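You operate a simulated robot arm through the tools that you are given. There is no shell and no other tool. Be economical: measure what you need, move in short steps, check, and stop when the job is done.

You run a simulated two-armed robot. Do the job below in one go: nothing can be reset, and whatever is moved stays where it is left.

TASK
Slide the tail crossmember home, wind the tape in and stow the reel.
Fine: hold the reel while winding. Pass it to your other hand and stand it in the hook tray. Set down upright: tape reel.

Only the result counts: the job must be done as asked and must still hold three seconds after the hand-in. Knocking over, shifting, dropping, spilling or breaking anything else fails it.

THE ROBOT
Two 7-joint arms with two-finger parallel grippers on one trunk, on a base that drives. Base frame: it is fixed to the floor where the robot stands at the start and does not move with it; the origin is under the middle of the robot, x ahead of it, y to its left, z up. Lengths are in mm, angles in degrees, forces in N, time in s.
The left shoulder is at the start at [70, 133, 1276], the right one opposite. With the tool pointing down near the work surface each hand reaches from about 100 to 640 mm from the robot's upright axis, wherever it stands, measured 20 degrees to its own side. Places, roughly: hook tray inside [200, -500, 800]; reel crank [400, 0, 1100]; tail crossmember [700, -200, 900]. Payload 1.57 kg a hand.
Tool frame (each hand has its own): the origin (TCP) lies between the finger pads and is the grasp point; the fingertips stand 30 mm ahead of it; z points along the fingers, y is the line along which they close. Largest opening 80 mm; finger width 17, thickness 12; the body of the gripper, 40 by 82 mm, starts 80 mm behind the TCP.
Orientation is that of the tool frame in the base frame, as a unit quaternion [w, x, y, z]. With the fingers straight down and closing along the base's y, the tool's x points along the base's -x, its y along +y and its z along -z.

THE INTERFACE
- The arms move only by the tool play_rows. It takes "left_increments", "right_increments" or both (then of equal length, played together; a hand with none holds still); each is a list of rows, each a list of 7 numbers: the turn, a rotation vector about the base's x, y, z in units of 90 degrees (1.0 is 90 degrees), then the shift along the base's x, y, z in units of 300 mm (1.0 is 300 mm), then the finger opening in mm, from 0 to 80. In form: [[ax, ay, az, dx, dy, dz, hand], ...]. A call has 1 to 20 rows; each row is the pose to reach, as a shift and turn from the pose commanded when the call began. A call with a number of a shift or a turn outside -1 to 1 is refused whole. Rows are played at 5 a second. More than 50 mm and 8.6 degrees between two rows, or a gripper value outside its range, and nothing of the call is played. Where a pose cannot be reached the arm comes as near as it can. A force on the tool above 40 N (or 10 N above the force at the start of the call, whichever is more), or a blocked arm, ends the call early, and 0.2 s more pass. The fingers move at their own pace (about 153 mm/s each) and stop on an object; they squeeze with about 30 N. The grip force told is the motor's: it shows also when the fingers shut on nothing. Time passes only in rows, and 0.2 s behind the last, so rows that repeat a pose let the fingers close. The reply holds the time, the measured pose of the TCP, the force on the tool along the base axes, the opening and the grip force, in the units named above and with some noise, with the torque about the TCP (base axes, N m) and any sound that the robot's microphone picked up.
- Cameras (640 x 400 px; columns grow to the right, rows downward): "scene" is now at [134.4, -24.7, 1505]; the picture's right is [-0.29, -0.96, -0.00], its down [-0.55, 0.17, -0.82] and it looks along [0.79, -0.24, -0.57] (base axes); focal length 214 px, centre (320, 200). "left" rides on the left gripper at [72, 7, -122] in its tool frame; the picture's right is [-0.09, 1.00, 0.00], its down [-0.84, -0.08, -0.54] and it looks along [-0.54, -0.05, 0.84] (tool axes); focal length 238 px, centre (320, 200). "right" rides on the right gripper at [72, -7, -122] in its tool frame; the picture's right is [0.09, 1.00, 0.00], its down [-0.84, 0.08, -0.54] and it looks along [-0.54, 0.05, 0.84] (tool axes); focal length 238 px, centre (320, 200). There is no depth. A picture from a camera that has moved, and an enlarged one, comes with that camera's place and axes in the base frame and with its lens.
- get_image(camera): a new picture of that camera. It takes no simulated time.
- slide_trunk(by): slides the trunk up (or, below 0, down) by that many mm; the arms and the scene camera ride with it, the base frame stays. It gives what a move gives, with no picture.
- base_move(legs): drives the robot by 1 to 6 legs, each [ahead, left, turn to the left] in mm, mm and degrees, along the robot's own axes; the way and the turn of a leg run together, so that a leg with both is an arc; at most 1500 mm and 180 degrees a leg. The arms and the cameras ride along, it lands a little off, and it stops where it bumps. It gives what a move gives.
- turn_head(pan, tilt): turns the head with the scene camera to pan (to the left, within 86 degrees either way) and tilt (down, from -29 to 69), counted from straight ahead of the robot. It gives what a move gives.
- inspect(camera, box): a new picture of the part [left, top, right, bottom] of that camera's present view, enlarged. It takes no simulated time.
- close_job(): hands the job in; it is judged then, once.

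Go step by step. Nothing tells you exact positions but the pictures and the camera data: compare them with the known pose of the tool, close in by small moves and look again before you grip or let go. The budget is 120 turns and 88 pictures, counting those below and the enlarged ones. Unless the task says otherwise, let go and move clear before handing in.

The tools are called after "Call:" as a command line: name --argument value ..., lists and objects as JSON in quotes. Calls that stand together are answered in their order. play_rows: Moves the arms, as the interface text tells. Its arguments: {"type":"object","properties":{"left_increments":{"type":"array"},"right_increments":{"type":"array"}},"required":[]} The other tools are called the same way: slide_trunk (by) slides the trunk up or down; base_move (legs) drives the base; turn_head (pan, tilt) turns the head that bears the scene camera; get_image (camera) takes a picture; inspect (camera, box) takes an enlarged picture of a part of a camera's view; close_job () hands the job in.

At the start:

```text
t: 0.0
left_ee_pos: [329.6, 10.9, 1441.1]
left_tool_rot: [0.001, 0.0, 1.0, -0.001]
left_force: [-0.6, -0.3, -0.6]
left_ft_torque: [0.0, 0.0, -0.01]
left_width: 79.9
left_grasp_force: 0.0
right_ee_pos: [379.1, -380.0, 1324.5]
right_tool_rot: [0.0, 0.0, 1.0, 0.0]
right_force: [-0.4, -0.1, -0.1]
right_ft_torque: [0.0, 0.02, -0.01]
right_width: 79.7
right_grasp_force: 0.1
trunk travel left (down, up): [-850.0, 90.0]
robot x, y, heading: [0.7, 2.2, 0.0]
head pan, tilt: [-16.9, 34.8]
```

scene: 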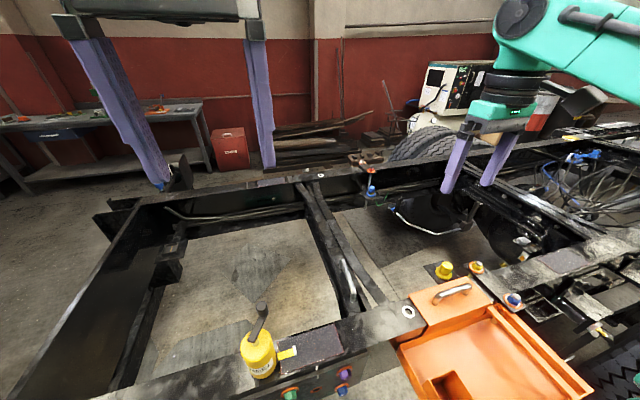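
right: 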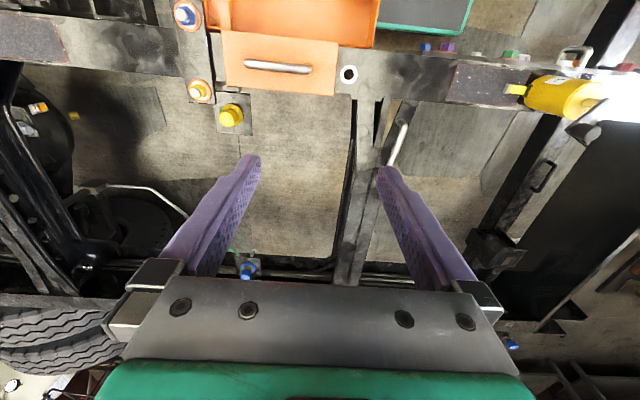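
left: 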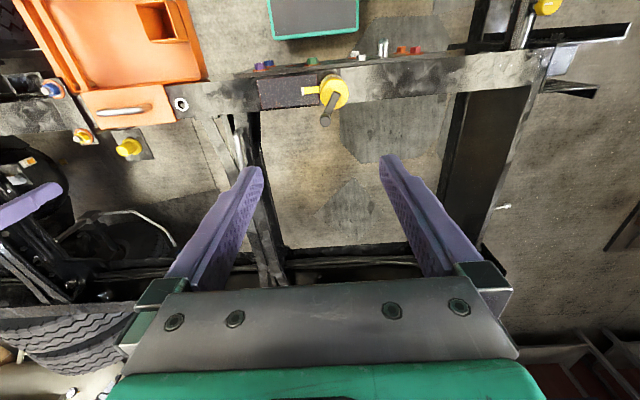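

I see a chassis frame with a yellow crank reel, an orange tray with a sliding part, and assorted fittings. I'll take closer looks first.

Call:
inspect --camera "scene" --box '[200, 280, 440, 400]'

Call:
inspect --camera "scene" --box '[380, 240, 620, 400]'

Call:
turn_head --pan -20 --tilt 65

```text
2.67 times, centred on (320, 340) of scene
camera zoom: at [134.4, -24.7, 1505.0], right [-0.29, -0.96, 0.0], down [-0.55, 0.17, -0.82], along [0.79, -0.24, -0.57], focal length 572 px, centre (320, -173)
```

zoom: 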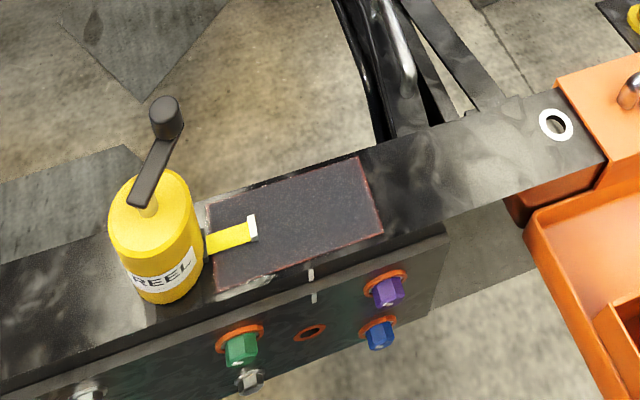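

```text
2.50 times, centred on (500, 320) of scene
camera zoom: at [134.4, -24.7, 1505.0], right [-0.29, -0.96, 0.0], down [-0.55, 0.17, -0.82], along [0.79, -0.24, -0.57], focal length 536 px, centre (-130, -100)
```

zoom: 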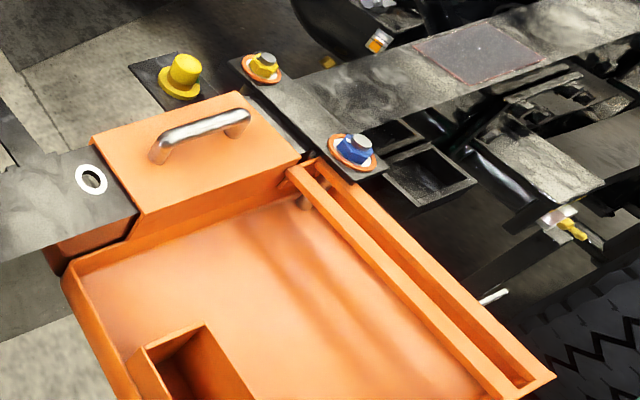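

```text
t: 0.9
left_ee_pos: [329.9, 12.0, 1442.8]
left_tool_rot: [0.0, -0.001, 1.0, -0.001]
left_force: [0.7, -0.1, -0.4]
left_ft_torque: [0.03, -0.01, -0.02]
left_width: 80.3
left_grasp_force: 0.0
right_ee_pos: [380.3, -380.2, 1325.9]
right_tool_rot: [0.0, 0.001, 1.0, 0.0]
right_force: [-0.1, 0.1, 1.1]
right_ft_torque: [0.02, 0.03, 0.01]
right_width: 80.0
right_grasp_force: 0.3
trunk travel left (down, up): [-850.0, 90.0]
robot x, y, heading: [0.2, 0.2, 0.0]
head pan, tilt: [-20.0, 65.0]
```

The reel is on the near rail with a tape stub; the orange tray is on the right. Looking from the new head angle.

Call:
get_image --camera "scene"

Call:
inspect --camera "right" --box '[320, 40, 640, 290]'

Call:
inspect --camera "left" --box '[160, 0, 420, 170]'

```text
82 pictures are left
camera scene: at [107.3, -19.6, 1464.9], right [-0.34, -0.94, 0.0], down [-0.85, 0.31, -0.42], along [0.4, -0.14, -0.91], focal length 214 px, centre (320, 200)
```

scene: 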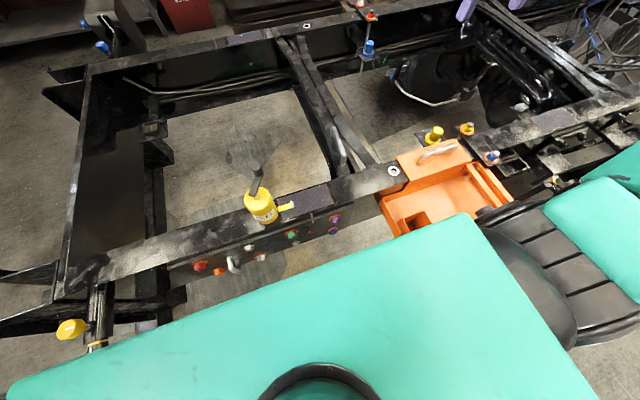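

```text
1.60 times, centred on (480, 165) of right
camera zoom: at [306.9, -386.4, 1447.1], right [-0.09, 1.0, 0.0], down [0.84, 0.08, 0.54], along [0.54, 0.05, -0.84], focal length 381 px, centre (64, 256)
```

zoom: 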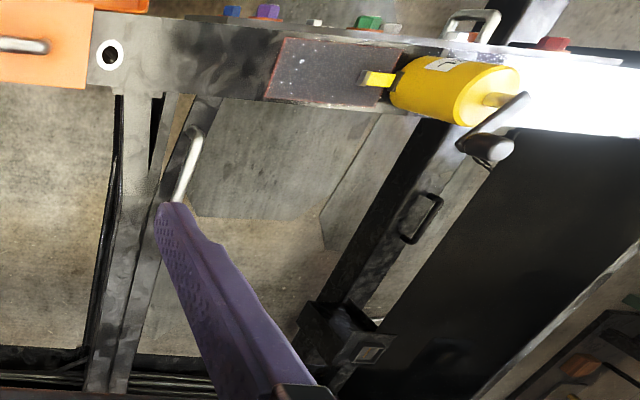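

```text
2.35 times, centred on (290, 85) of left
camera zoom: at [258.3, 18.9, 1564.6], right [0.09, 1.0, 0.0], down [0.84, -0.07, 0.54], along [0.54, -0.05, -0.84], focal length 561 px, centre (391, 471)
```

zoom: 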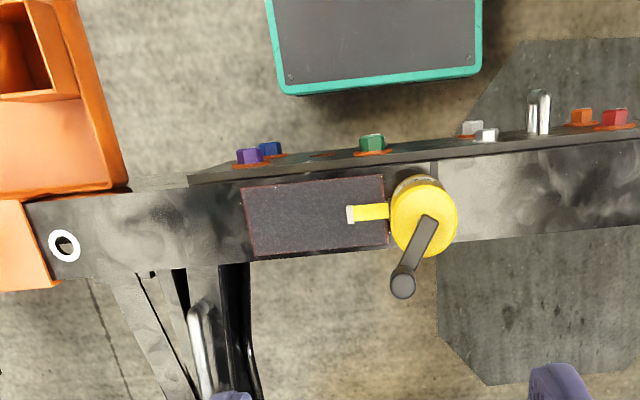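

The crossmember seems to be the dark beam with the chrome handle between the rails. I'll zoom in on it.

Call:
inspect --camera "left" --box '[150, 90, 330, 290]'

Call:
inspect --camera "scene" --box '[260, 20, 420, 240]'

```text
2.00 times, centred on (240, 190) of left
camera zoom: at [258.3, 18.9, 1564.6], right [0.09, 1.0, 0.0], down [0.84, -0.07, 0.54], along [0.54, -0.05, -0.84], focal length 477 px, centre (480, 220)
```

zoom: 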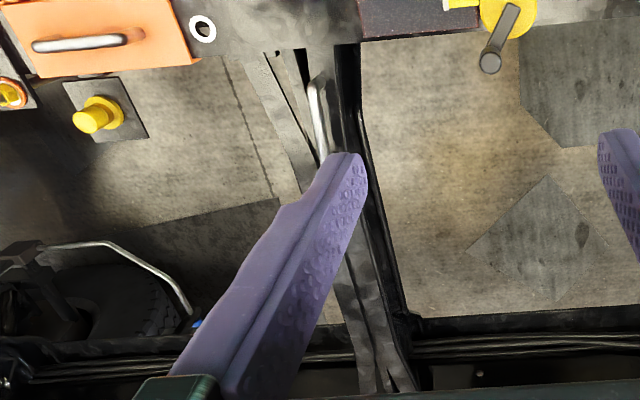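

```text
1.82 times, centred on (340, 130) of scene
camera zoom: at [107.3, -19.6, 1464.9], right [-0.34, -0.94, 0.0], down [-0.85, 0.31, -0.42], along [0.4, -0.14, -0.91], focal length 390 px, centre (284, 327)
```

zoom: 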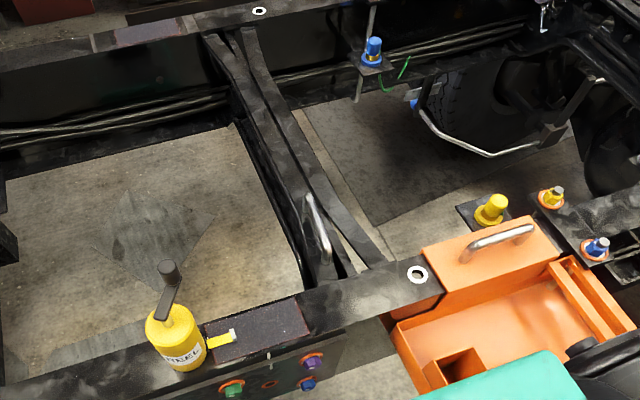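

I need a tighter look at the two beams, handle and the rail rings.

Call:
inspect --camera "scene" --box '[325, 120, 405, 190]'

Call:
inspect --camera "scene" --box '[260, 0, 360, 80]'

Call:
inspect --camera "right" --box '[330, 90, 430, 170]'

```text
5.71 times, centred on (365, 155) of scene
camera zoom: at [107.3, -19.6, 1464.9], right [-0.34, -0.94, 0.0], down [-0.85, 0.31, -0.42], along [0.4, -0.14, -0.91], focal length 1226 px, centre (63, 457)
```

zoom: 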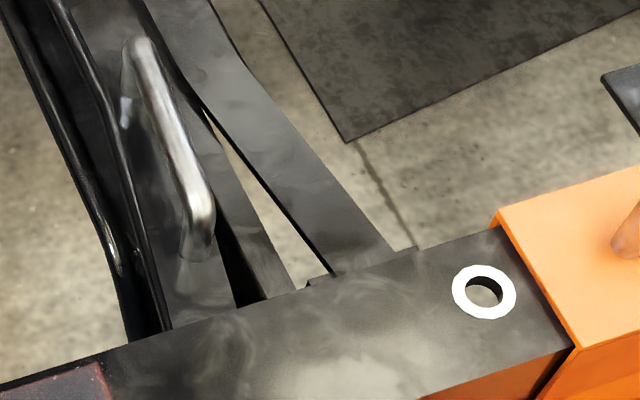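

```text
5.00 times, centred on (310, 40) of scene
camera zoom: at [107.3, -19.6, 1464.9], right [-0.34, -0.94, 0.0], down [-0.85, 0.31, -0.42], along [0.4, -0.14, -0.91], focal length 1072 px, centre (370, 1000)
```

zoom: 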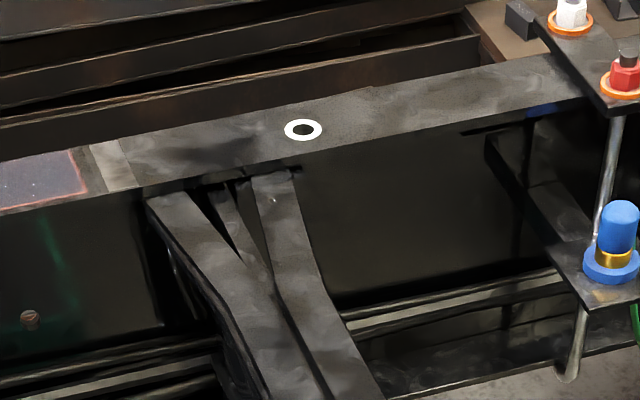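

```text
5.00 times, centred on (380, 130) of right
camera zoom: at [306.9, -386.4, 1447.1], right [-0.09, 1.0, 0.0], down [0.84, 0.08, 0.54], along [0.54, 0.05, -0.84], focal length 1192 px, centre (20, 550)
```

zoom: 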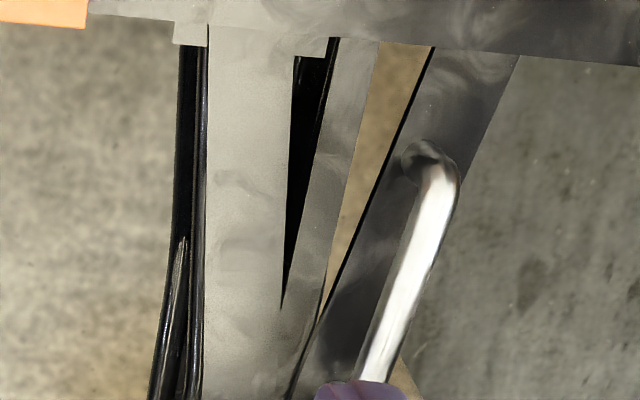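

The handle seems to be at about (480,-210,955), running nearly along x; rail top about z 943; reel around (338,37), top near 1064. I bring the right hand above the handle to look closer.

Call:
play_rows --right_increments '[[0, 0, 0, 0.043, 0.081, -0.107, 80], [0, 0, 0, 0.086, 0.162, -0.214, 80], [0, 0, 0, 0.129, 0.243, -0.321, 80], [0, 0, 0, 0.171, 0.324, -0.429, 80], [0, 0, 0, 0.214, 0.405, -0.536, 80], [0, 0, 0, 0.257, 0.486, -0.643, 80], [0, 0, 0, 0.3, 0.567, -0.75, 80]]'

Call:
get_image --camera "right"

Call:
get_image --camera "scene"

```text
t: 2.5
left_ee_pos: [332.7, 13.8, 1440.5]
left_tool_rot: [0.0, -0.001, 1.0, -0.002]
left_force: [-0.2, 0.4, 0.6]
left_ft_torque: [-0.04, 0.0, 0.0]
left_width: 80.0
left_grasp_force: 0.1
right_ee_pos: [470.0, -208.6, 1098.8]
right_tool_rot: [0.0, 0.002, 1.0, 0.0]
right_force: [-0.3, 0.2, -0.4]
right_ft_torque: [0.03, -0.01, 0.0]
right_width: 79.9
right_grasp_force: 0.0
trunk travel left (down, up): [-850.0, 90.0]
robot x, y, heading: [0.7, -0.1, 0.2]
head pan, tilt: [-20.0, 65.0]
```

```text
74 pictures are left
camera right: at [397.9, -214.2, 1219.3], right [-0.09, 1.0, 0.0], down [0.84, 0.08, 0.54], along [0.54, 0.05, -0.84], focal length 238 px, centre (320, 200)
```

right: 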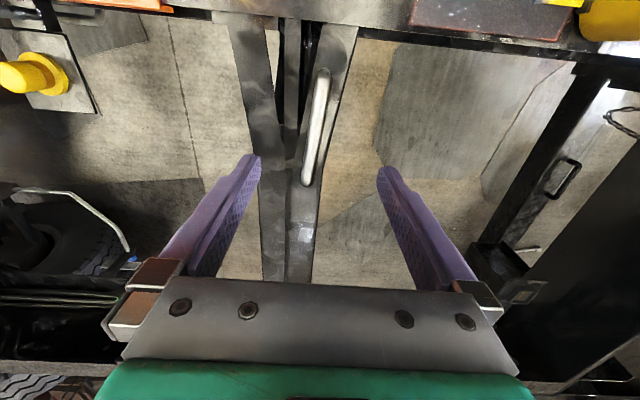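

```text
73 pictures are left
camera scene: at [109.1, -18.5, 1464.7], right [-0.34, -0.94, 0.0], down [-0.85, 0.31, -0.42], along [0.4, -0.15, -0.91], focal length 214 px, centre (320, 200)
```

scene: 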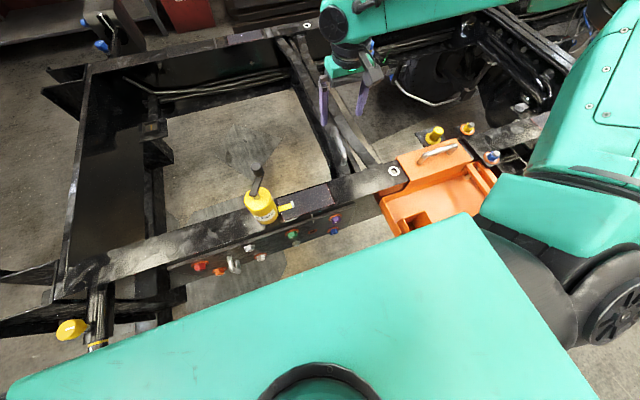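

Call:
inspect --camera "right" --box '[200, 0, 420, 150]'

Call:
inspect --camera "right" --box '[240, 120, 380, 290]'

```text
2.67 times, centred on (310, 75) of right
camera zoom: at [397.9, -214.2, 1219.3], right [-0.09, 1.0, 0.0], down [0.84, 0.08, 0.54], along [0.54, 0.05, -0.84], focal length 636 px, centre (347, 533)
```

zoom: 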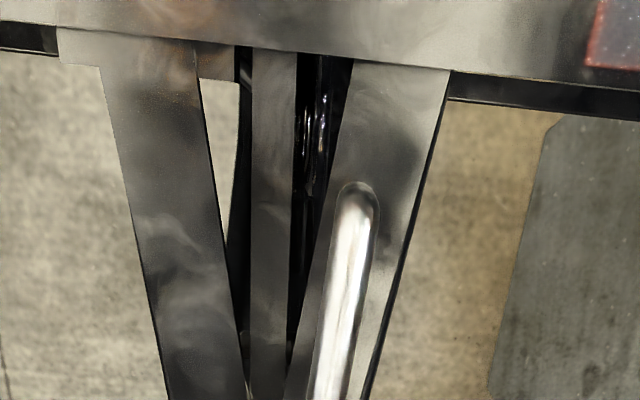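

```text
2.35 times, centred on (310, 205) of right
camera zoom: at [397.9, -214.2, 1219.3], right [-0.09, 1.0, 0.0], down [0.84, 0.08, 0.54], along [0.54, 0.05, -0.84], focal length 561 px, centre (344, 188)
```

zoom: 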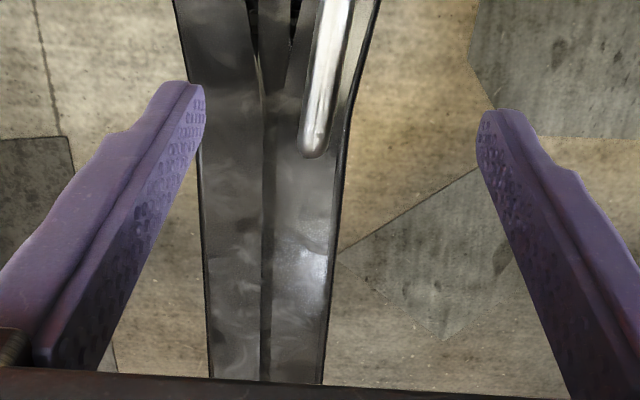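

The X-shaped crossmember has its handle on the left channel at about (483,-212). I descend carefully, with the fingers either side of the handle.

Call:
play_rows --right_increments '[[0, 0, 0, 0.043, -0.012, -0.13, 70], [0, 0, 0, 0.043, -0.012, -0.26, 60], [0, 0, 0, 0.043, -0.012, -0.39, 60], [0, 0, 0, 0.043, -0.012, -0.46, 60]]'

Call:
get_image --camera "right"

Call:
inspect --camera "scene" --box '[280, 60, 420, 200]'

```text
t: 3.5
left_ee_pos: [322.2, 14.5, 1444.4]
left_tool_rot: [0.004, -0.001, 1.0, -0.002]
left_force: [0.4, 0.6, -0.4]
left_ft_torque: [-0.04, -0.05, 0.03]
left_width: 80.0
left_grasp_force: 0.1
right_ee_pos: [481.1, -212.2, 967.2]
right_tool_rot: [0.008, -0.001, 1.0, -0.001]
right_force: [6.0, -3.3, 24.1]
right_ft_torque: [-0.86, 0.03, 0.41]
right_width: 62.4
right_grasp_force: 1.4
trunk travel left (down, up): [-850.0, 90.0]
robot x, y, heading: [1.0, 1.5, 0.1]
head pan, tilt: [-20.0, 65.0]
```

```text
70 pictures are left
camera right: at [406.5, -218.3, 1088.2], right [-0.09, 1.0, 0.0], down [0.83, 0.08, 0.55], along [0.55, 0.05, -0.83], focal length 238 px, centre (320, 200)
```

right: 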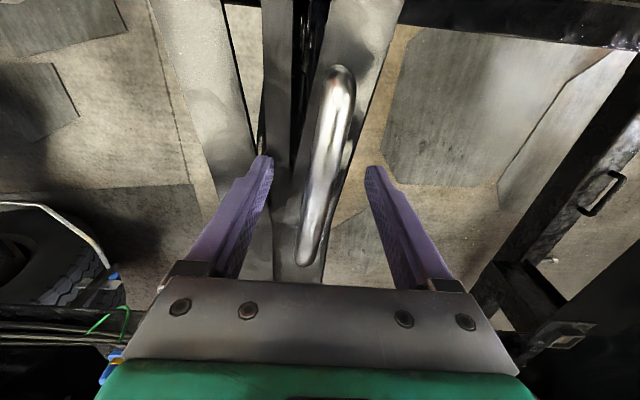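

```text
2.86 times, centred on (350, 130) of scene
camera zoom: at [100.5, -17.3, 1465.8], right [-0.34, -0.94, 0.0], down [-0.85, 0.31, -0.43], along [0.4, -0.15, -0.9], focal length 613 px, centre (234, 400)
```

zoom: 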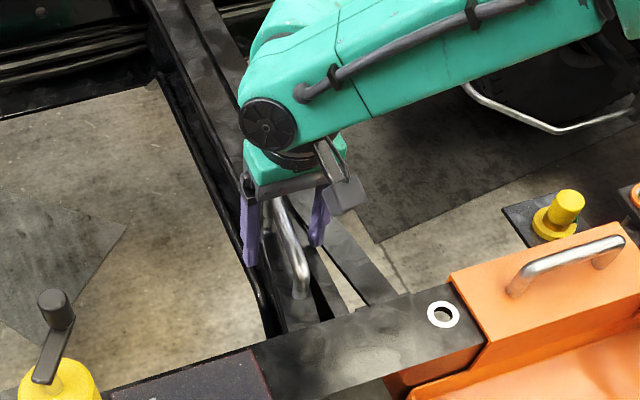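

The -y fingertip touches the beam top (z≈937). I back off 5 mm and close on the handle.

Call:
play_rows --right_increments '[[0, 0, 0, 0, 0, 0.025, 60], [0, 0, 0, 0, 0, 0.025, 30], [0, 0, 0, 0, 0, 0.025, 0], [0, 0, 0, 0, 0, 0.025, 0], [0, 0, 0, 0, 0, 0.025, 0]]'

Call:
get_image --camera "right"

```text
t: 4.8
left_ee_pos: [330.9, 12.8, 1441.8]
left_tool_rot: [0.001, 0.0, 1.0, -0.001]
left_force: [-0.6, 1.0, 0.4]
left_ft_torque: [-0.03, 0.02, 0.02]
left_width: 80.0
left_grasp_force: 0.0
right_ee_pos: [479.2, -213.0, 968.0]
right_tool_rot: [-0.002, 0.001, 1.0, 0.0]
right_force: [-8.7, 4.3, -15.4]
right_ft_torque: [-0.02, -0.23, -0.64]
right_width: 17.3
right_grasp_force: 32.1
trunk travel left (down, up): [-850.0, 90.0]
robot x, y, heading: [-0.3, -0.5, 0.1]
head pan, tilt: [-20.0, 65.0]
```

```text
68 pictures are left
camera right: at [407.8, -218.9, 1089.9], right [-0.09, 1.0, 0.0], down [0.84, 0.08, 0.54], along [0.54, 0.05, -0.84], focal length 238 px, centre (320, 200)
```

right: 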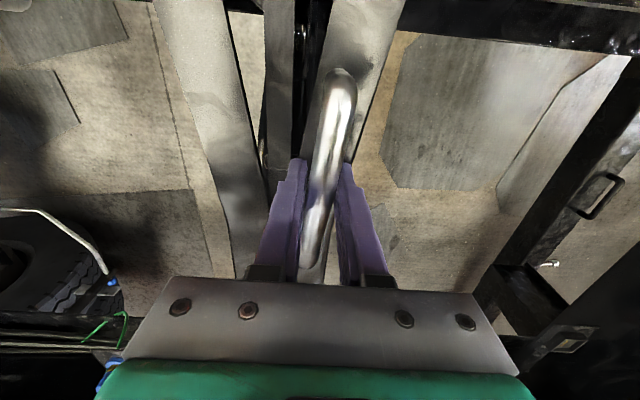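

The handle is gripped. I test sliding it along -y, towards the ring marks, in small steps.

Call:
play_rows --right_increments '[[0, 0, 0, 0, -0.02, 0.025, 0], [0, 0, 0, 0, -0.04, 0.025, 0], [0, 0, 0, 0, -0.06, 0.025, 0], [0, 0, 0, 0, -0.08, 0.025, 0]]'

Call:
get_image --camera "right"

```text
t: 5.8
left_ee_pos: [331.6, 10.6, 1441.1]
left_tool_rot: [0.0, -0.001, 1.0, -0.001]
left_force: [-0.7, -0.5, -0.7]
left_ft_torque: [-0.03, 0.02, -0.03]
left_width: 79.8
left_grasp_force: 0.0
right_ee_pos: [483.6, -239.7, 978.0]
right_tool_rot: [-0.002, 0.001, 1.0, 0.001]
right_force: [-7.7, 3.9, -22.4]
right_ft_torque: [0.0, 0.61, -0.62]
right_width: 17.2
right_grasp_force: 31.8
trunk travel left (down, up): [-850.0, 90.0]
robot x, y, heading: [-0.1, 2.3, -0.1]
head pan, tilt: [-20.0, 65.0]
```

```text
67 pictures are left
camera right: at [411.3, -245.2, 1098.3], right [-0.09, 1.0, 0.0], down [0.84, 0.07, 0.54], along [0.54, 0.05, -0.84], focal length 238 px, centre (320, 200)
```

right: 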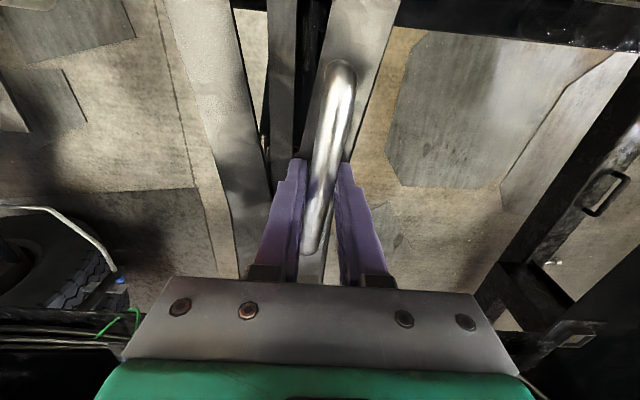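

It slides freely and the whole X-member moved with it. I check the marks to determine where home is.

Call:
inspect --camera "scene" --box '[260, 60, 460, 240]'

Call:
inspect --camera "right" --box '[100, 0, 420, 160]'

Call:
inspect --camera "scene" --box '[250, 0, 390, 90]'

```text
2.22 times, centred on (360, 150) of scene
camera zoom: at [109.1, -21.2, 1464.7], right [-0.34, -0.94, 0.0], down [-0.85, 0.31, -0.42], along [0.4, -0.14, -0.91], focal length 477 px, centre (231, 311)
```

zoom: 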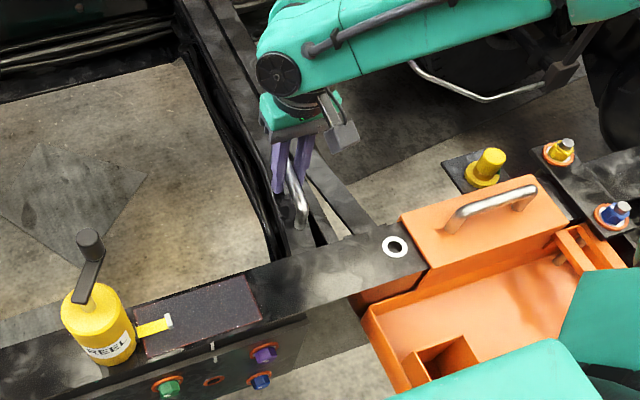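

```text
2.00 times, centred on (260, 80) of right
camera zoom: at [411.3, -245.2, 1098.3], right [-0.09, 1.0, 0.0], down [0.84, 0.07, 0.54], along [0.54, 0.05, -0.84], focal length 477 px, centre (440, 440)
```

zoom: 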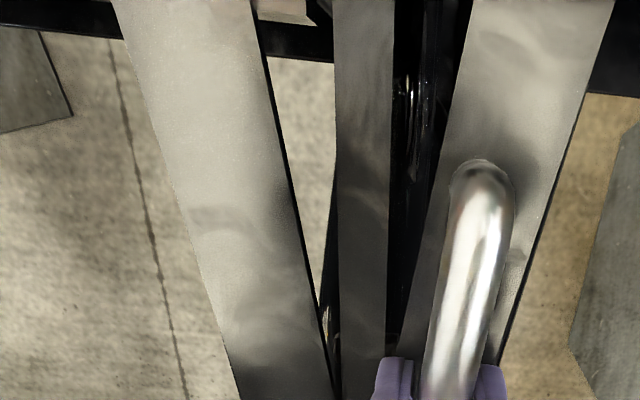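

```text
4.44 times, centred on (320, 45) of scene
camera zoom: at [109.1, -21.2, 1464.7], right [-0.34, -0.94, 0.0], down [-0.85, 0.31, -0.42], along [0.4, -0.14, -0.91], focal length 953 px, centre (320, 889)
```

zoom: 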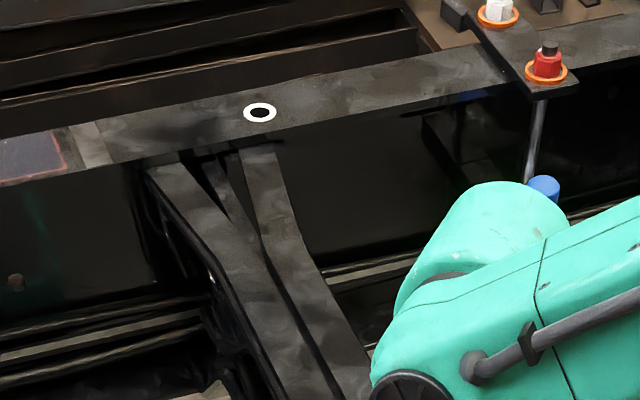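

Both ends slide together along the rails. I keep going towards the rings in steps, looking through them.

Call:
play_rows --right_increments '[[0, 0, 0, 0, -0.02, -0.02, 0], [0, 0, 0, 0, -0.04, -0.035, 0], [0, 0, 0, 0, -0.06, -0.035, 0], [0, 0, 0, 0, -0.08, -0.035, 0], [0, 0, 0, 0, -0.1, -0.035, 0], [0, 0, 0, 0, -0.12, -0.035, 0]]'

Call:
inspect --camera "scene" --box '[320, 120, 440, 200]'

Call:
inspect --camera "scene" --box '[250, 0, 370, 80]'

```text
t: 7.1
left_ee_pos: [325.7, 17.3, 1442.6]
left_tool_rot: [0.001, -0.002, 1.0, -0.003]
left_force: [0.2, -0.7, -0.1]
left_ft_torque: [0.09, -0.01, 0.03]
left_width: 80.2
left_grasp_force: 0.0
right_ee_pos: [482.3, -256.0, 971.8]
right_tool_rot: [0.009, -0.006, 1.0, 0.01]
right_force: [-2.8, 29.4, 11.8]
right_ft_torque: [0.06, 0.87, -0.62]
right_width: 17.4
right_grasp_force: 32.1
trunk travel left (down, up): [-850.0, 90.0]
robot x, y, heading: [1.8, 1.0, 0.3]
head pan, tilt: [-20.0, 65.0]
stopped in row 6 (right hand): the force on the tool passed its limit at 42 N (the readings are from after the stop); the commanded pose is now the measured one
```

```text
5.00 times, centred on (380, 160) of scene
camera zoom: at [103.0, -14.5, 1464.9], right [-0.34, -0.94, 0.0], down [-0.85, 0.31, -0.43], along [0.4, -0.15, -0.9], focal length 1072 px, centre (20, 400)
```

zoom: 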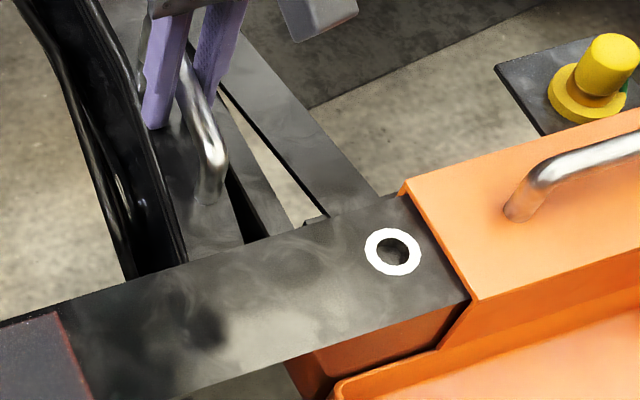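

```text
5.00 times, centred on (310, 40) of scene
camera zoom: at [103.0, -14.5, 1464.9], right [-0.34, -0.94, 0.0], down [-0.85, 0.31, -0.43], along [0.4, -0.15, -0.9], focal length 1072 px, centre (370, 1000)
```

zoom: 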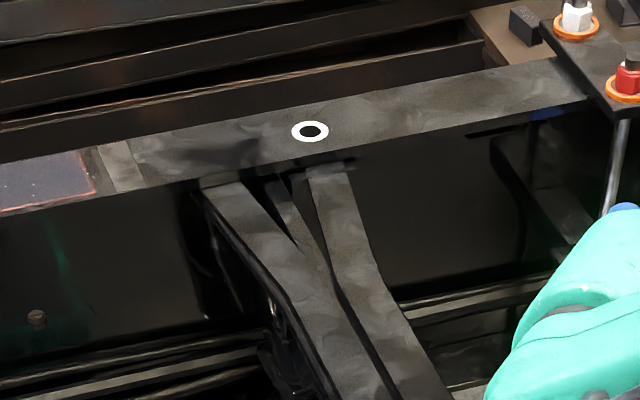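

It stopped at y≈-256 with 42 N: either the end stop or a jam. I push again gently to see whether it moves further.

Call:
play_rows --right_increments '[[0, 0, 0, 0, 0, 0, 0], [0, 0, 0, 0, -0.01, 0, 0], [0, 0, 0, 0, -0.02, 0, 0], [0, 0, 0, 0, -0.03, 0, 0], [0, 0, 0, 0, -0.04, 0, 0], [0, 0, 0, 0, -0.05, 0, 0]]'

```text
t: 8.0
left_ee_pos: [327.6, 18.5, 1442.8]
left_tool_rot: [0.002, -0.003, 1.0, -0.002]
left_force: [-0.1, -0.8, 0.2]
left_ft_torque: [0.13, -0.02, 0.01]
left_width: 80.2
left_grasp_force: 0.0
right_ee_pos: [483.1, -255.5, 972.7]
right_tool_rot: [0.007, -0.007, 1.0, 0.014]
right_force: [-2.2, 34.4, 8.2]
right_ft_torque: [0.04, 0.93, -0.56]
right_width: 17.5
right_grasp_force: 32.5
trunk travel left (down, up): [-850.0, 90.0]
robot x, y, heading: [2.3, 1.7, 0.2]
head pan, tilt: [-20.0, 65.0]
stopped in row 4 (right hand): the force on the tool passed its limit at 44 N (the readings are from after the stop); the commanded pose is now the measured one
```

It's a hard stop. I check the near end for contact with the tray, and that the flange lines up with the ring.

Call:
inspect --camera "left" --box '[60, 60, 260, 185]'

Call:
inspect --camera "scene" --box '[370, 145, 420, 185]'

```text
3.20 times, centred on (160, 122) of left
camera zoom: at [254.8, 25.5, 1565.3], right [0.09, 1.0, 0.0], down [0.84, -0.07, 0.54], along [0.54, -0.05, -0.84], focal length 763 px, centre (832, 448)
```

zoom: 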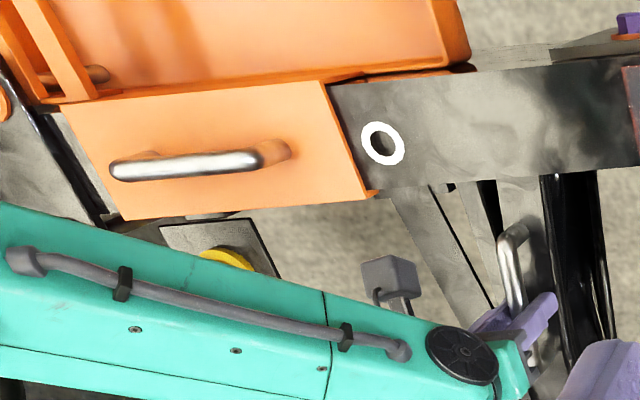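

```text
10.00 times, centred on (395, 165) of scene
camera zoom: at [104.1, -13.8, 1465.3], right [-0.34, -0.94, 0.0], down [-0.85, 0.3, -0.43], along [0.4, -0.15, -0.9], focal length 2145 px, centre (-430, 550)
```

zoom: 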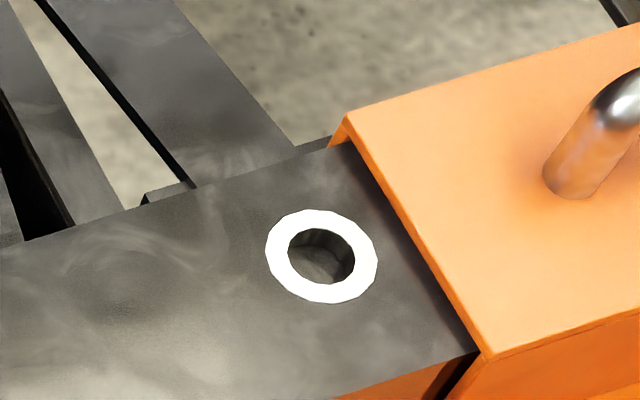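

The stop coincides with the flange lying under the ring marks, and the tray hasn't moved, so I take this as home. I release the handle and lift clear.

Call:
play_rows --right_increments '[[0, 0, 0, 0, 0, 0, 20], [0, 0, 0, 0, 0, 0, 36], [0, 0, 0, 0, 0, 0, 36], [0, 0, 0, 0, 0, 0.08, 40], [0, 0, 0, 0, 0, 0.24, 40], [0, 0, 0, 0, -0.1, 0.38, 40], [0, 0, 0, -0.1, -0.2, 0.5, 40], [0, 0, 0, -0.2, -0.3, 0.6, 40]]'

Call:
get_image --camera "scene"

Call:
inspect --camera "right" --box '[320, 0, 640, 200]'

```text
refused: row 6 steps farther than a row can; nothing moved
```

```text
59 pictures are left
camera scene: at [104.1, -13.8, 1465.3], right [-0.34, -0.94, 0.0], down [-0.85, 0.3, -0.43], along [0.4, -0.15, -0.9], focal length 214 px, centre (320, 200)
```

scene: 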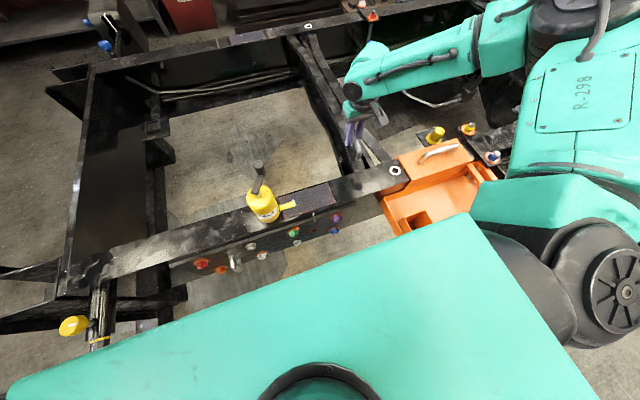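

```text
2.00 times, centred on (480, 100) of right
camera zoom: at [409.5, -266.9, 1092.7], right [-0.11, 0.99, 0.03], down [0.83, 0.08, 0.56], along [0.55, 0.08, -0.83], focal length 477 px, centre (0, 400)
```

zoom: 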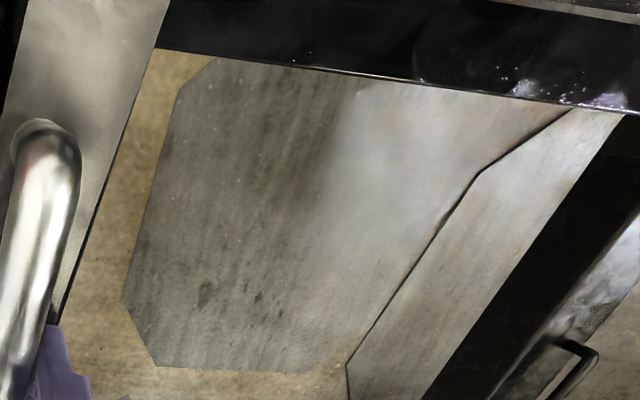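

Before letting go, I check the other end of travel to be sure which end is home.

Call:
play_rows --right_increments '[[0, 0, 0, 0, 0.03, 0, 0], [0, 0, 0, 0, 0.06, 0, 0], [0, 0, 0, 0, 0.09, 0, 0], [0, 0, 0, 0, 0.12, 0, 0], [0, 0, 0, 0, 0.15, 0, 0], [0, 0, 0, 0, 0.18, 0, 0], [0, 0, 0, 0, 0.21, 0, 0], [0, 0, 0, 0, 0.24, 0, 0], [0, 0, 0, 0, 0.27, 0, 0], [0, 0, 0, 0, 0.3, 0, 0]]'

```text
t: 9.8
left_ee_pos: [326.3, 10.5, 1442.3]
left_tool_rot: [0.002, -0.001, 1.0, -0.002]
left_force: [-0.4, 1.4, 0.5]
left_ft_torque: [-0.07, -0.02, 0.0]
left_width: 80.1
left_grasp_force: 0.0
right_ee_pos: [483.3, -205.9, 971.1]
right_tool_rot: [0.006, 0.0, 1.0, 0.002]
right_force: [-5.2, -15.9, 6.5]
right_ft_torque: [0.13, -0.55, -0.57]
right_width: 17.1
right_grasp_force: 32.3
trunk travel left (down, up): [-850.0, 90.0]
robot x, y, heading: [-1.9, 4.2, -0.1]
head pan, tilt: [-20.0, 65.0]
stopped in row 9 (right hand): the force on the tool passed its limit at 56 N (the readings are from after the stop); the commanded pose is now the measured one
```

The +y end stop is essentially where it started, so home is the -y end. I push it back there, then release.

Call:
play_rows --right_increments '[[0, 0, 0, 0, -0.03, 0, 0], [0, 0, 0, 0, -0.06, 0, 0], [0, 0, 0, 0, -0.09, 0, 0], [0, 0, 0, 0, -0.12, 0, 0], [0, 0, 0, 0, -0.14, 0, 0], [0, 0, 0, 0, -0.16, 0, 0], [0, 0, 0, 0, -0.18, 0, 0], [0, 0, 0, 0, -0.19, 0, 0], [0, 0, 0, 0, -0.2, 0, 0], [0, 0, 0, 0, -0.21, 0, 0]]'

```text
t: 12.0
left_ee_pos: [329.6, 21.5, 1442.1]
left_tool_rot: [0.001, -0.003, 1.0, -0.004]
left_force: [0.3, 0.0, 0.1]
left_ft_torque: [0.01, -0.01, 0.01]
left_width: 79.9
left_grasp_force: 0.0
right_ee_pos: [482.5, -255.8, 972.1]
right_tool_rot: [0.004, -0.002, 1.0, 0.005]
right_force: [-15.4, 27.5, -20.7]
right_ft_torque: [-0.21, -0.47, -0.53]
right_width: 17.5
right_grasp_force: 32.5
trunk travel left (down, up): [-850.0, 90.0]
robot x, y, heading: [2.6, 3.4, 0.3]
head pan, tilt: [-20.0, 65.0]
```

It's at the stop again. Relax, open, and lift straight up.

Call:
play_rows --right_increments '[[0, 0, 0, 0, 0.02, 0, 0], [0, 0, 0, 0, 0.025, 0, 20], [0, 0, 0, 0, 0.03, 0, 40], [0, 0, 0, 0, 0.03, 0.01, 40], [0, 0, 0, 0, 0.03, 0.1, 40], [0, 0, 0, 0, 0.03, 0.25, 40], [0, 0, 0, -0.02, 0, 0.38, 40], [0, 0, 0, -0.1, -0.05, 0.48, 40], [0, 0, 0, -0.18, -0.1, 0.58, 40], [0, 0, 0, -0.26, -0.15, 0.66, 40]]'

Call:
get_image --camera "right"

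Call:
inspect --camera "scene" --box '[230, 100, 430, 225]'

```text
t: 14.2
left_ee_pos: [327.6, 13.1, 1443.1]
left_tool_rot: [0.001, -0.002, 1.0, 0.0]
left_force: [1.0, -0.2, 0.0]
left_ft_torque: [-0.03, -0.05, -0.01]
left_width: 80.1
left_grasp_force: 0.1
right_ee_pos: [406.5, -310.7, 1168.4]
right_tool_rot: [0.006, -0.002, 1.0, 0.005]
right_force: [-0.6, -0.8, 1.0]
right_ft_torque: [0.01, -0.01, 0.02]
right_width: 39.9
right_grasp_force: 0.1
trunk travel left (down, up): [-850.0, 90.0]
robot x, y, heading: [0.8, 1.8, 0.1]
head pan, tilt: [-20.0, 65.0]
```

```text
57 pictures are left
camera right: at [332.6, -319.0, 1288.7], right [-0.1, 1.0, 0.01], down [0.83, 0.08, 0.55], along [0.55, 0.06, -0.83], focal length 238 px, centre (320, 200)
```

right: 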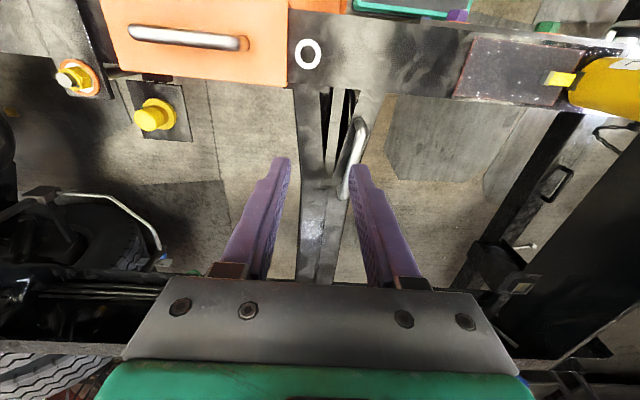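

```text
3.20 times, centred on (330, 162) of scene
camera zoom: at [105.7, -19.4, 1464.9], right [-0.34, -0.94, 0.0], down [-0.85, 0.31, -0.42], along [0.4, -0.14, -0.91], focal length 686 px, centre (288, 320)
```

zoom: 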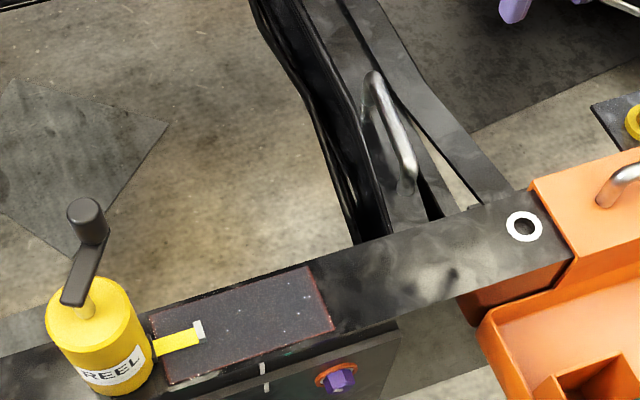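

The crossmember stays home. Now I turn the left hand to horizontal (fingers towards -y) off to the left of the reel, and inspect the reel.

Call:
inspect --camera "scene" --box '[225, 150, 305, 230]'

Call:
inspect --camera "left" --box '[280, 60, 380, 140]'

Call:
play_rows --left_increments '[[-0.0513, 0.0513, 0.0513, 0, 0.05, 0, 80], [-0.1027, 0.1027, 0.1027, 0, 0.1, 0, 80], [-0.154, 0.154, 0.154, 0, 0.16, 0, 80], [-0.205, 0.205, 0.205, 0, 0.22, -0.03, 80], [-0.257, 0.257, 0.257, 0, 0.28, -0.06, 80], [-0.308, 0.308, 0.308, 0, 0.34, -0.1, 80], [-0.359, 0.359, 0.359, 0, 0.4, -0.15, 80], [-0.411, 0.411, 0.411, 0, 0.46, -0.2, 80], [-0.462, 0.462, 0.462, 0, 0.52, -0.25, 80], [-0.513, 0.513, 0.513, 0, 0.58, -0.3, 80], [-0.565, 0.565, 0.565, 0, 0.62, -0.36, 80], [-0.616, 0.616, 0.616, 0, 0.65, -0.42, 80], [-0.667, 0.667, 0.667, 0, 0.67, -0.48, 80], [-0.719, 0.719, 0.719, 0, 0.68, -0.54, 80], [-0.77, 0.77, 0.77, 0, 0.7, -0.6, 80]]'

```text
5.00 times, centred on (265, 190) of scene
camera zoom: at [105.7, -19.4, 1464.9], right [-0.34, -0.94, 0.0], down [-0.85, 0.31, -0.42], along [0.4, -0.14, -0.91], focal length 1072 px, centre (595, 250)
```

zoom: 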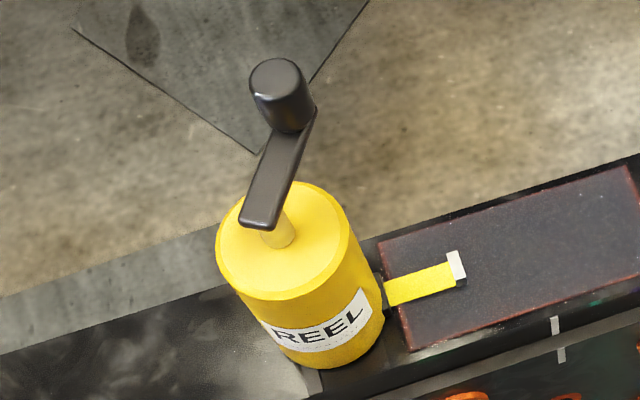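

```text
5.00 times, centred on (330, 100) of left
camera zoom: at [256.7, 19.3, 1565.0], right [0.09, 1.0, 0.0], down [0.84, -0.07, 0.54], along [0.54, -0.05, -0.84], focal length 1192 px, centre (270, 700)
```

zoom: 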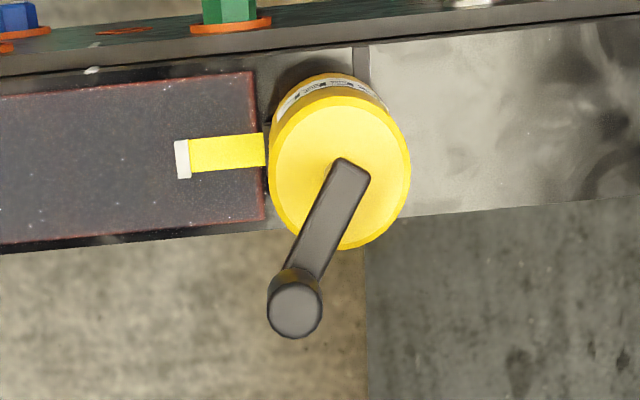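

```text
t: 17.4
left_ee_pos: [328.4, 225.0, 1262.0]
left_tool_rot: [0.5, 0.502, -0.498, 0.5]
left_force: [0.2, -0.8, 0.4]
left_ft_torque: [0.0, -0.03, 0.01]
left_width: 80.0
left_grasp_force: 0.1
right_ee_pos: [405.7, -311.9, 1170.2]
right_tool_rot: [0.006, -0.001, 1.0, 0.005]
right_force: [-0.7, 0.0, 0.7]
right_ft_torque: [-0.01, 0.02, 0.01]
right_width: 40.1
right_grasp_force: 0.0
trunk travel left (down, up): [-850.0, 90.0]
robot x, y, heading: [0.2, -0.7, 0.0]
head pan, tilt: [-20.0, 65.0]
```

Reel axis at about (339,39), body Ø56 from z 943 to 1049; crank knob top at about (377,17,1108), radius ≈43. I lower the left hand to reel height well to the left of it.

Call:
play_rows --left_increments '[[0, 0, 0, 0.018, -0.03, -0.15, 80], [0, 0, 0, 0.035, -0.06, -0.3, 80], [0, 0, 0, 0.035, -0.06, -0.45, 80], [0, 0, 0, 0.035, -0.06, -0.6, 80], [0, 0, 0, 0.035, -0.06, -0.72, 80], [0, 0, 0, 0.035, -0.06, -0.84, 80]]'

Call:
get_image --camera "left"

Call:
get_image --camera "scene"

```text
t: 18.8
left_ee_pos: [342.0, 204.4, 1011.0]
left_tool_rot: [0.5, 0.501, -0.499, 0.499]
left_force: [0.2, -0.1, -0.3]
left_ft_torque: [-0.01, 0.02, 0.01]
left_width: 79.9
left_grasp_force: 0.1
right_ee_pos: [408.5, -310.3, 1167.4]
right_tool_rot: [0.006, -0.001, 1.0, 0.004]
right_force: [-1.2, 0.4, -1.0]
right_ft_torque: [-0.03, -0.02, -0.01]
right_width: 40.1
right_grasp_force: 0.0
trunk travel left (down, up): [-850.0, 90.0]
robot x, y, heading: [3.3, 0.7, -0.1]
head pan, tilt: [-20.0, 65.0]
```

```text
53 pictures are left
camera left: at [336.0, 325.8, 1083.2], right [-1.0, 0.0, -0.09], down [0.07, 0.54, -0.84], along [0.05, -0.84, -0.54], focal length 238 px, centre (320, 200)
```

left: 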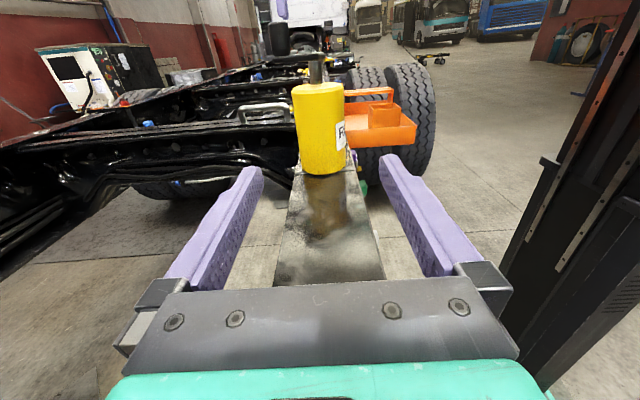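

```text
52 pictures are left
camera scene: at [108.0, -18.6, 1464.8], right [-0.34, -0.94, 0.0], down [-0.85, 0.31, -0.42], along [0.4, -0.14, -0.91], focal length 214 px, centre (320, 200)
```

scene: 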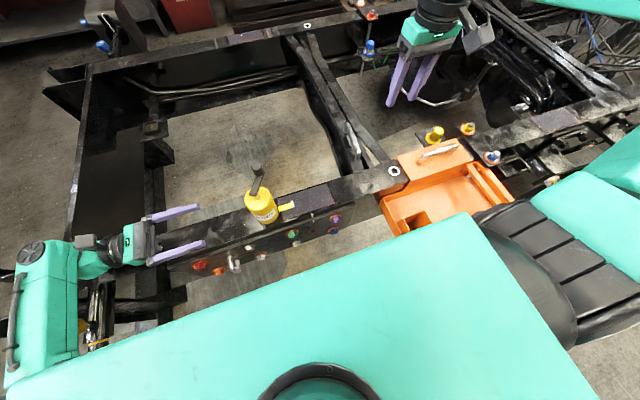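

Well aligned in x (~342). I advance to the reel.

Call:
play_rows --left_increments '[[0, 0, 0, 0, -0.14, 0, 80], [0, 0, 0, 0, -0.28, 0, 80], [0, 0, 0, 0, -0.42, 0, 80], [0, 0, 0, 0, -0.54, 0, 80]]'

Call:
get_image --camera "left"

Call:
inspect --camera "scene" --box '[180, 140, 320, 240]'

```text
t: 19.8
left_ee_pos: [340.7, 42.1, 1010.7]
left_tool_rot: [0.5, 0.502, -0.499, 0.499]
left_force: [-0.3, -0.4, 0.7]
left_ft_torque: [0.01, 0.01, 0.02]
left_width: 80.1
left_grasp_force: 0.0
right_ee_pos: [408.3, -312.0, 1167.2]
right_tool_rot: [0.006, -0.002, 1.0, 0.005]
right_force: [-0.4, 1.2, -0.3]
right_ft_torque: [0.03, 0.01, -0.01]
right_width: 40.1
right_grasp_force: 0.0
trunk travel left (down, up): [-850.0, 90.0]
robot x, y, heading: [-1.0, 1.3, 0.1]
head pan, tilt: [-20.0, 65.0]
```

```text
51 pictures are left
camera left: at [334.4, 162.9, 1083.8], right [-1.0, 0.0, -0.09], down [0.07, 0.54, -0.84], along [0.05, -0.84, -0.54], focal length 238 px, centre (320, 200)
```

left: 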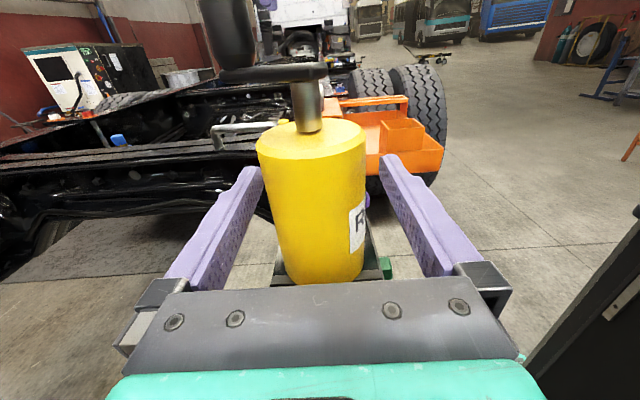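

```text
4.00 times, centred on (250, 190) of scene
camera zoom: at [107.4, -20.1, 1464.8], right [-0.34, -0.94, 0.0], down [-0.85, 0.31, -0.42], along [0.4, -0.14, -0.91], focal length 858 px, centre (600, 240)
```

zoom: 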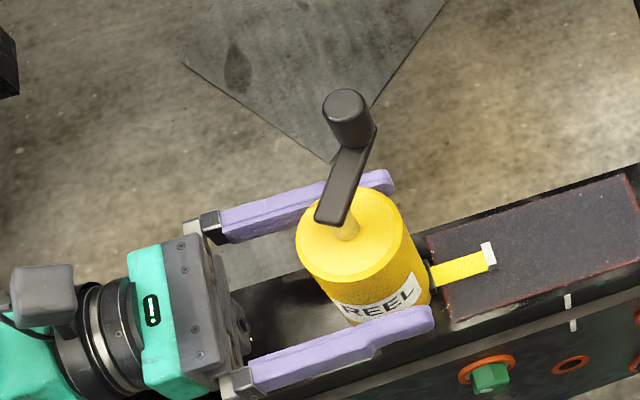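

The reel sits between the fingers. Close.

Call:
play_rows --left_increments '[[0, 0, 0, 0, 0, 0, 60], [0, 0, 0, 0, 0, 0, 40], [0, 0, 0, 0, 0, 0, 30], [0, 0, 0, 0, 0, 0, 30]]'

Call:
inspect --camera "scene" --box '[180, 140, 320, 240]'

```text
t: 20.8
left_ee_pos: [341.4, 42.8, 1011.3]
left_tool_rot: [0.5, 0.502, -0.498, 0.5]
left_force: [0.6, 0.2, 1.1]
left_ft_torque: [-0.06, -0.15, 0.05]
left_width: 56.7
left_grasp_force: 29.6
right_ee_pos: [409.5, -311.1, 1168.1]
right_tool_rot: [0.004, -0.001, 1.0, 0.005]
right_force: [-0.1, -0.2, 0.2]
right_ft_torque: [0.0, 0.03, 0.05]
right_width: 39.9
right_grasp_force: 0.1
trunk travel left (down, up): [-850.0, 90.0]
robot x, y, heading: [2.5, -2.6, -0.0]
head pan, tilt: [-20.0, 65.0]
```

```text
4.00 times, centred on (250, 190) of scene
camera zoom: at [107.5, -19.0, 1464.8], right [-0.34, -0.94, 0.0], down [-0.85, 0.31, -0.42], along [0.4, -0.14, -0.91], focal length 858 px, centre (600, 240)
```

zoom: 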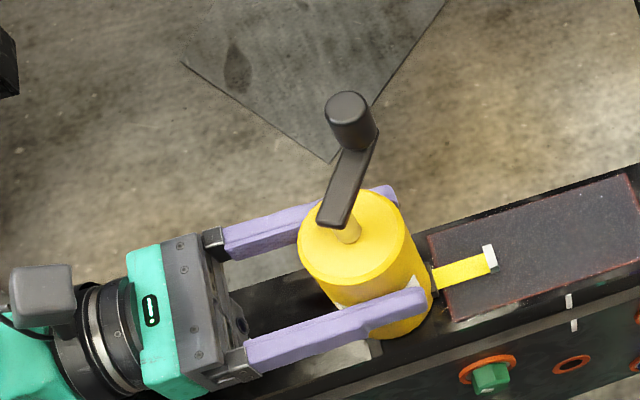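

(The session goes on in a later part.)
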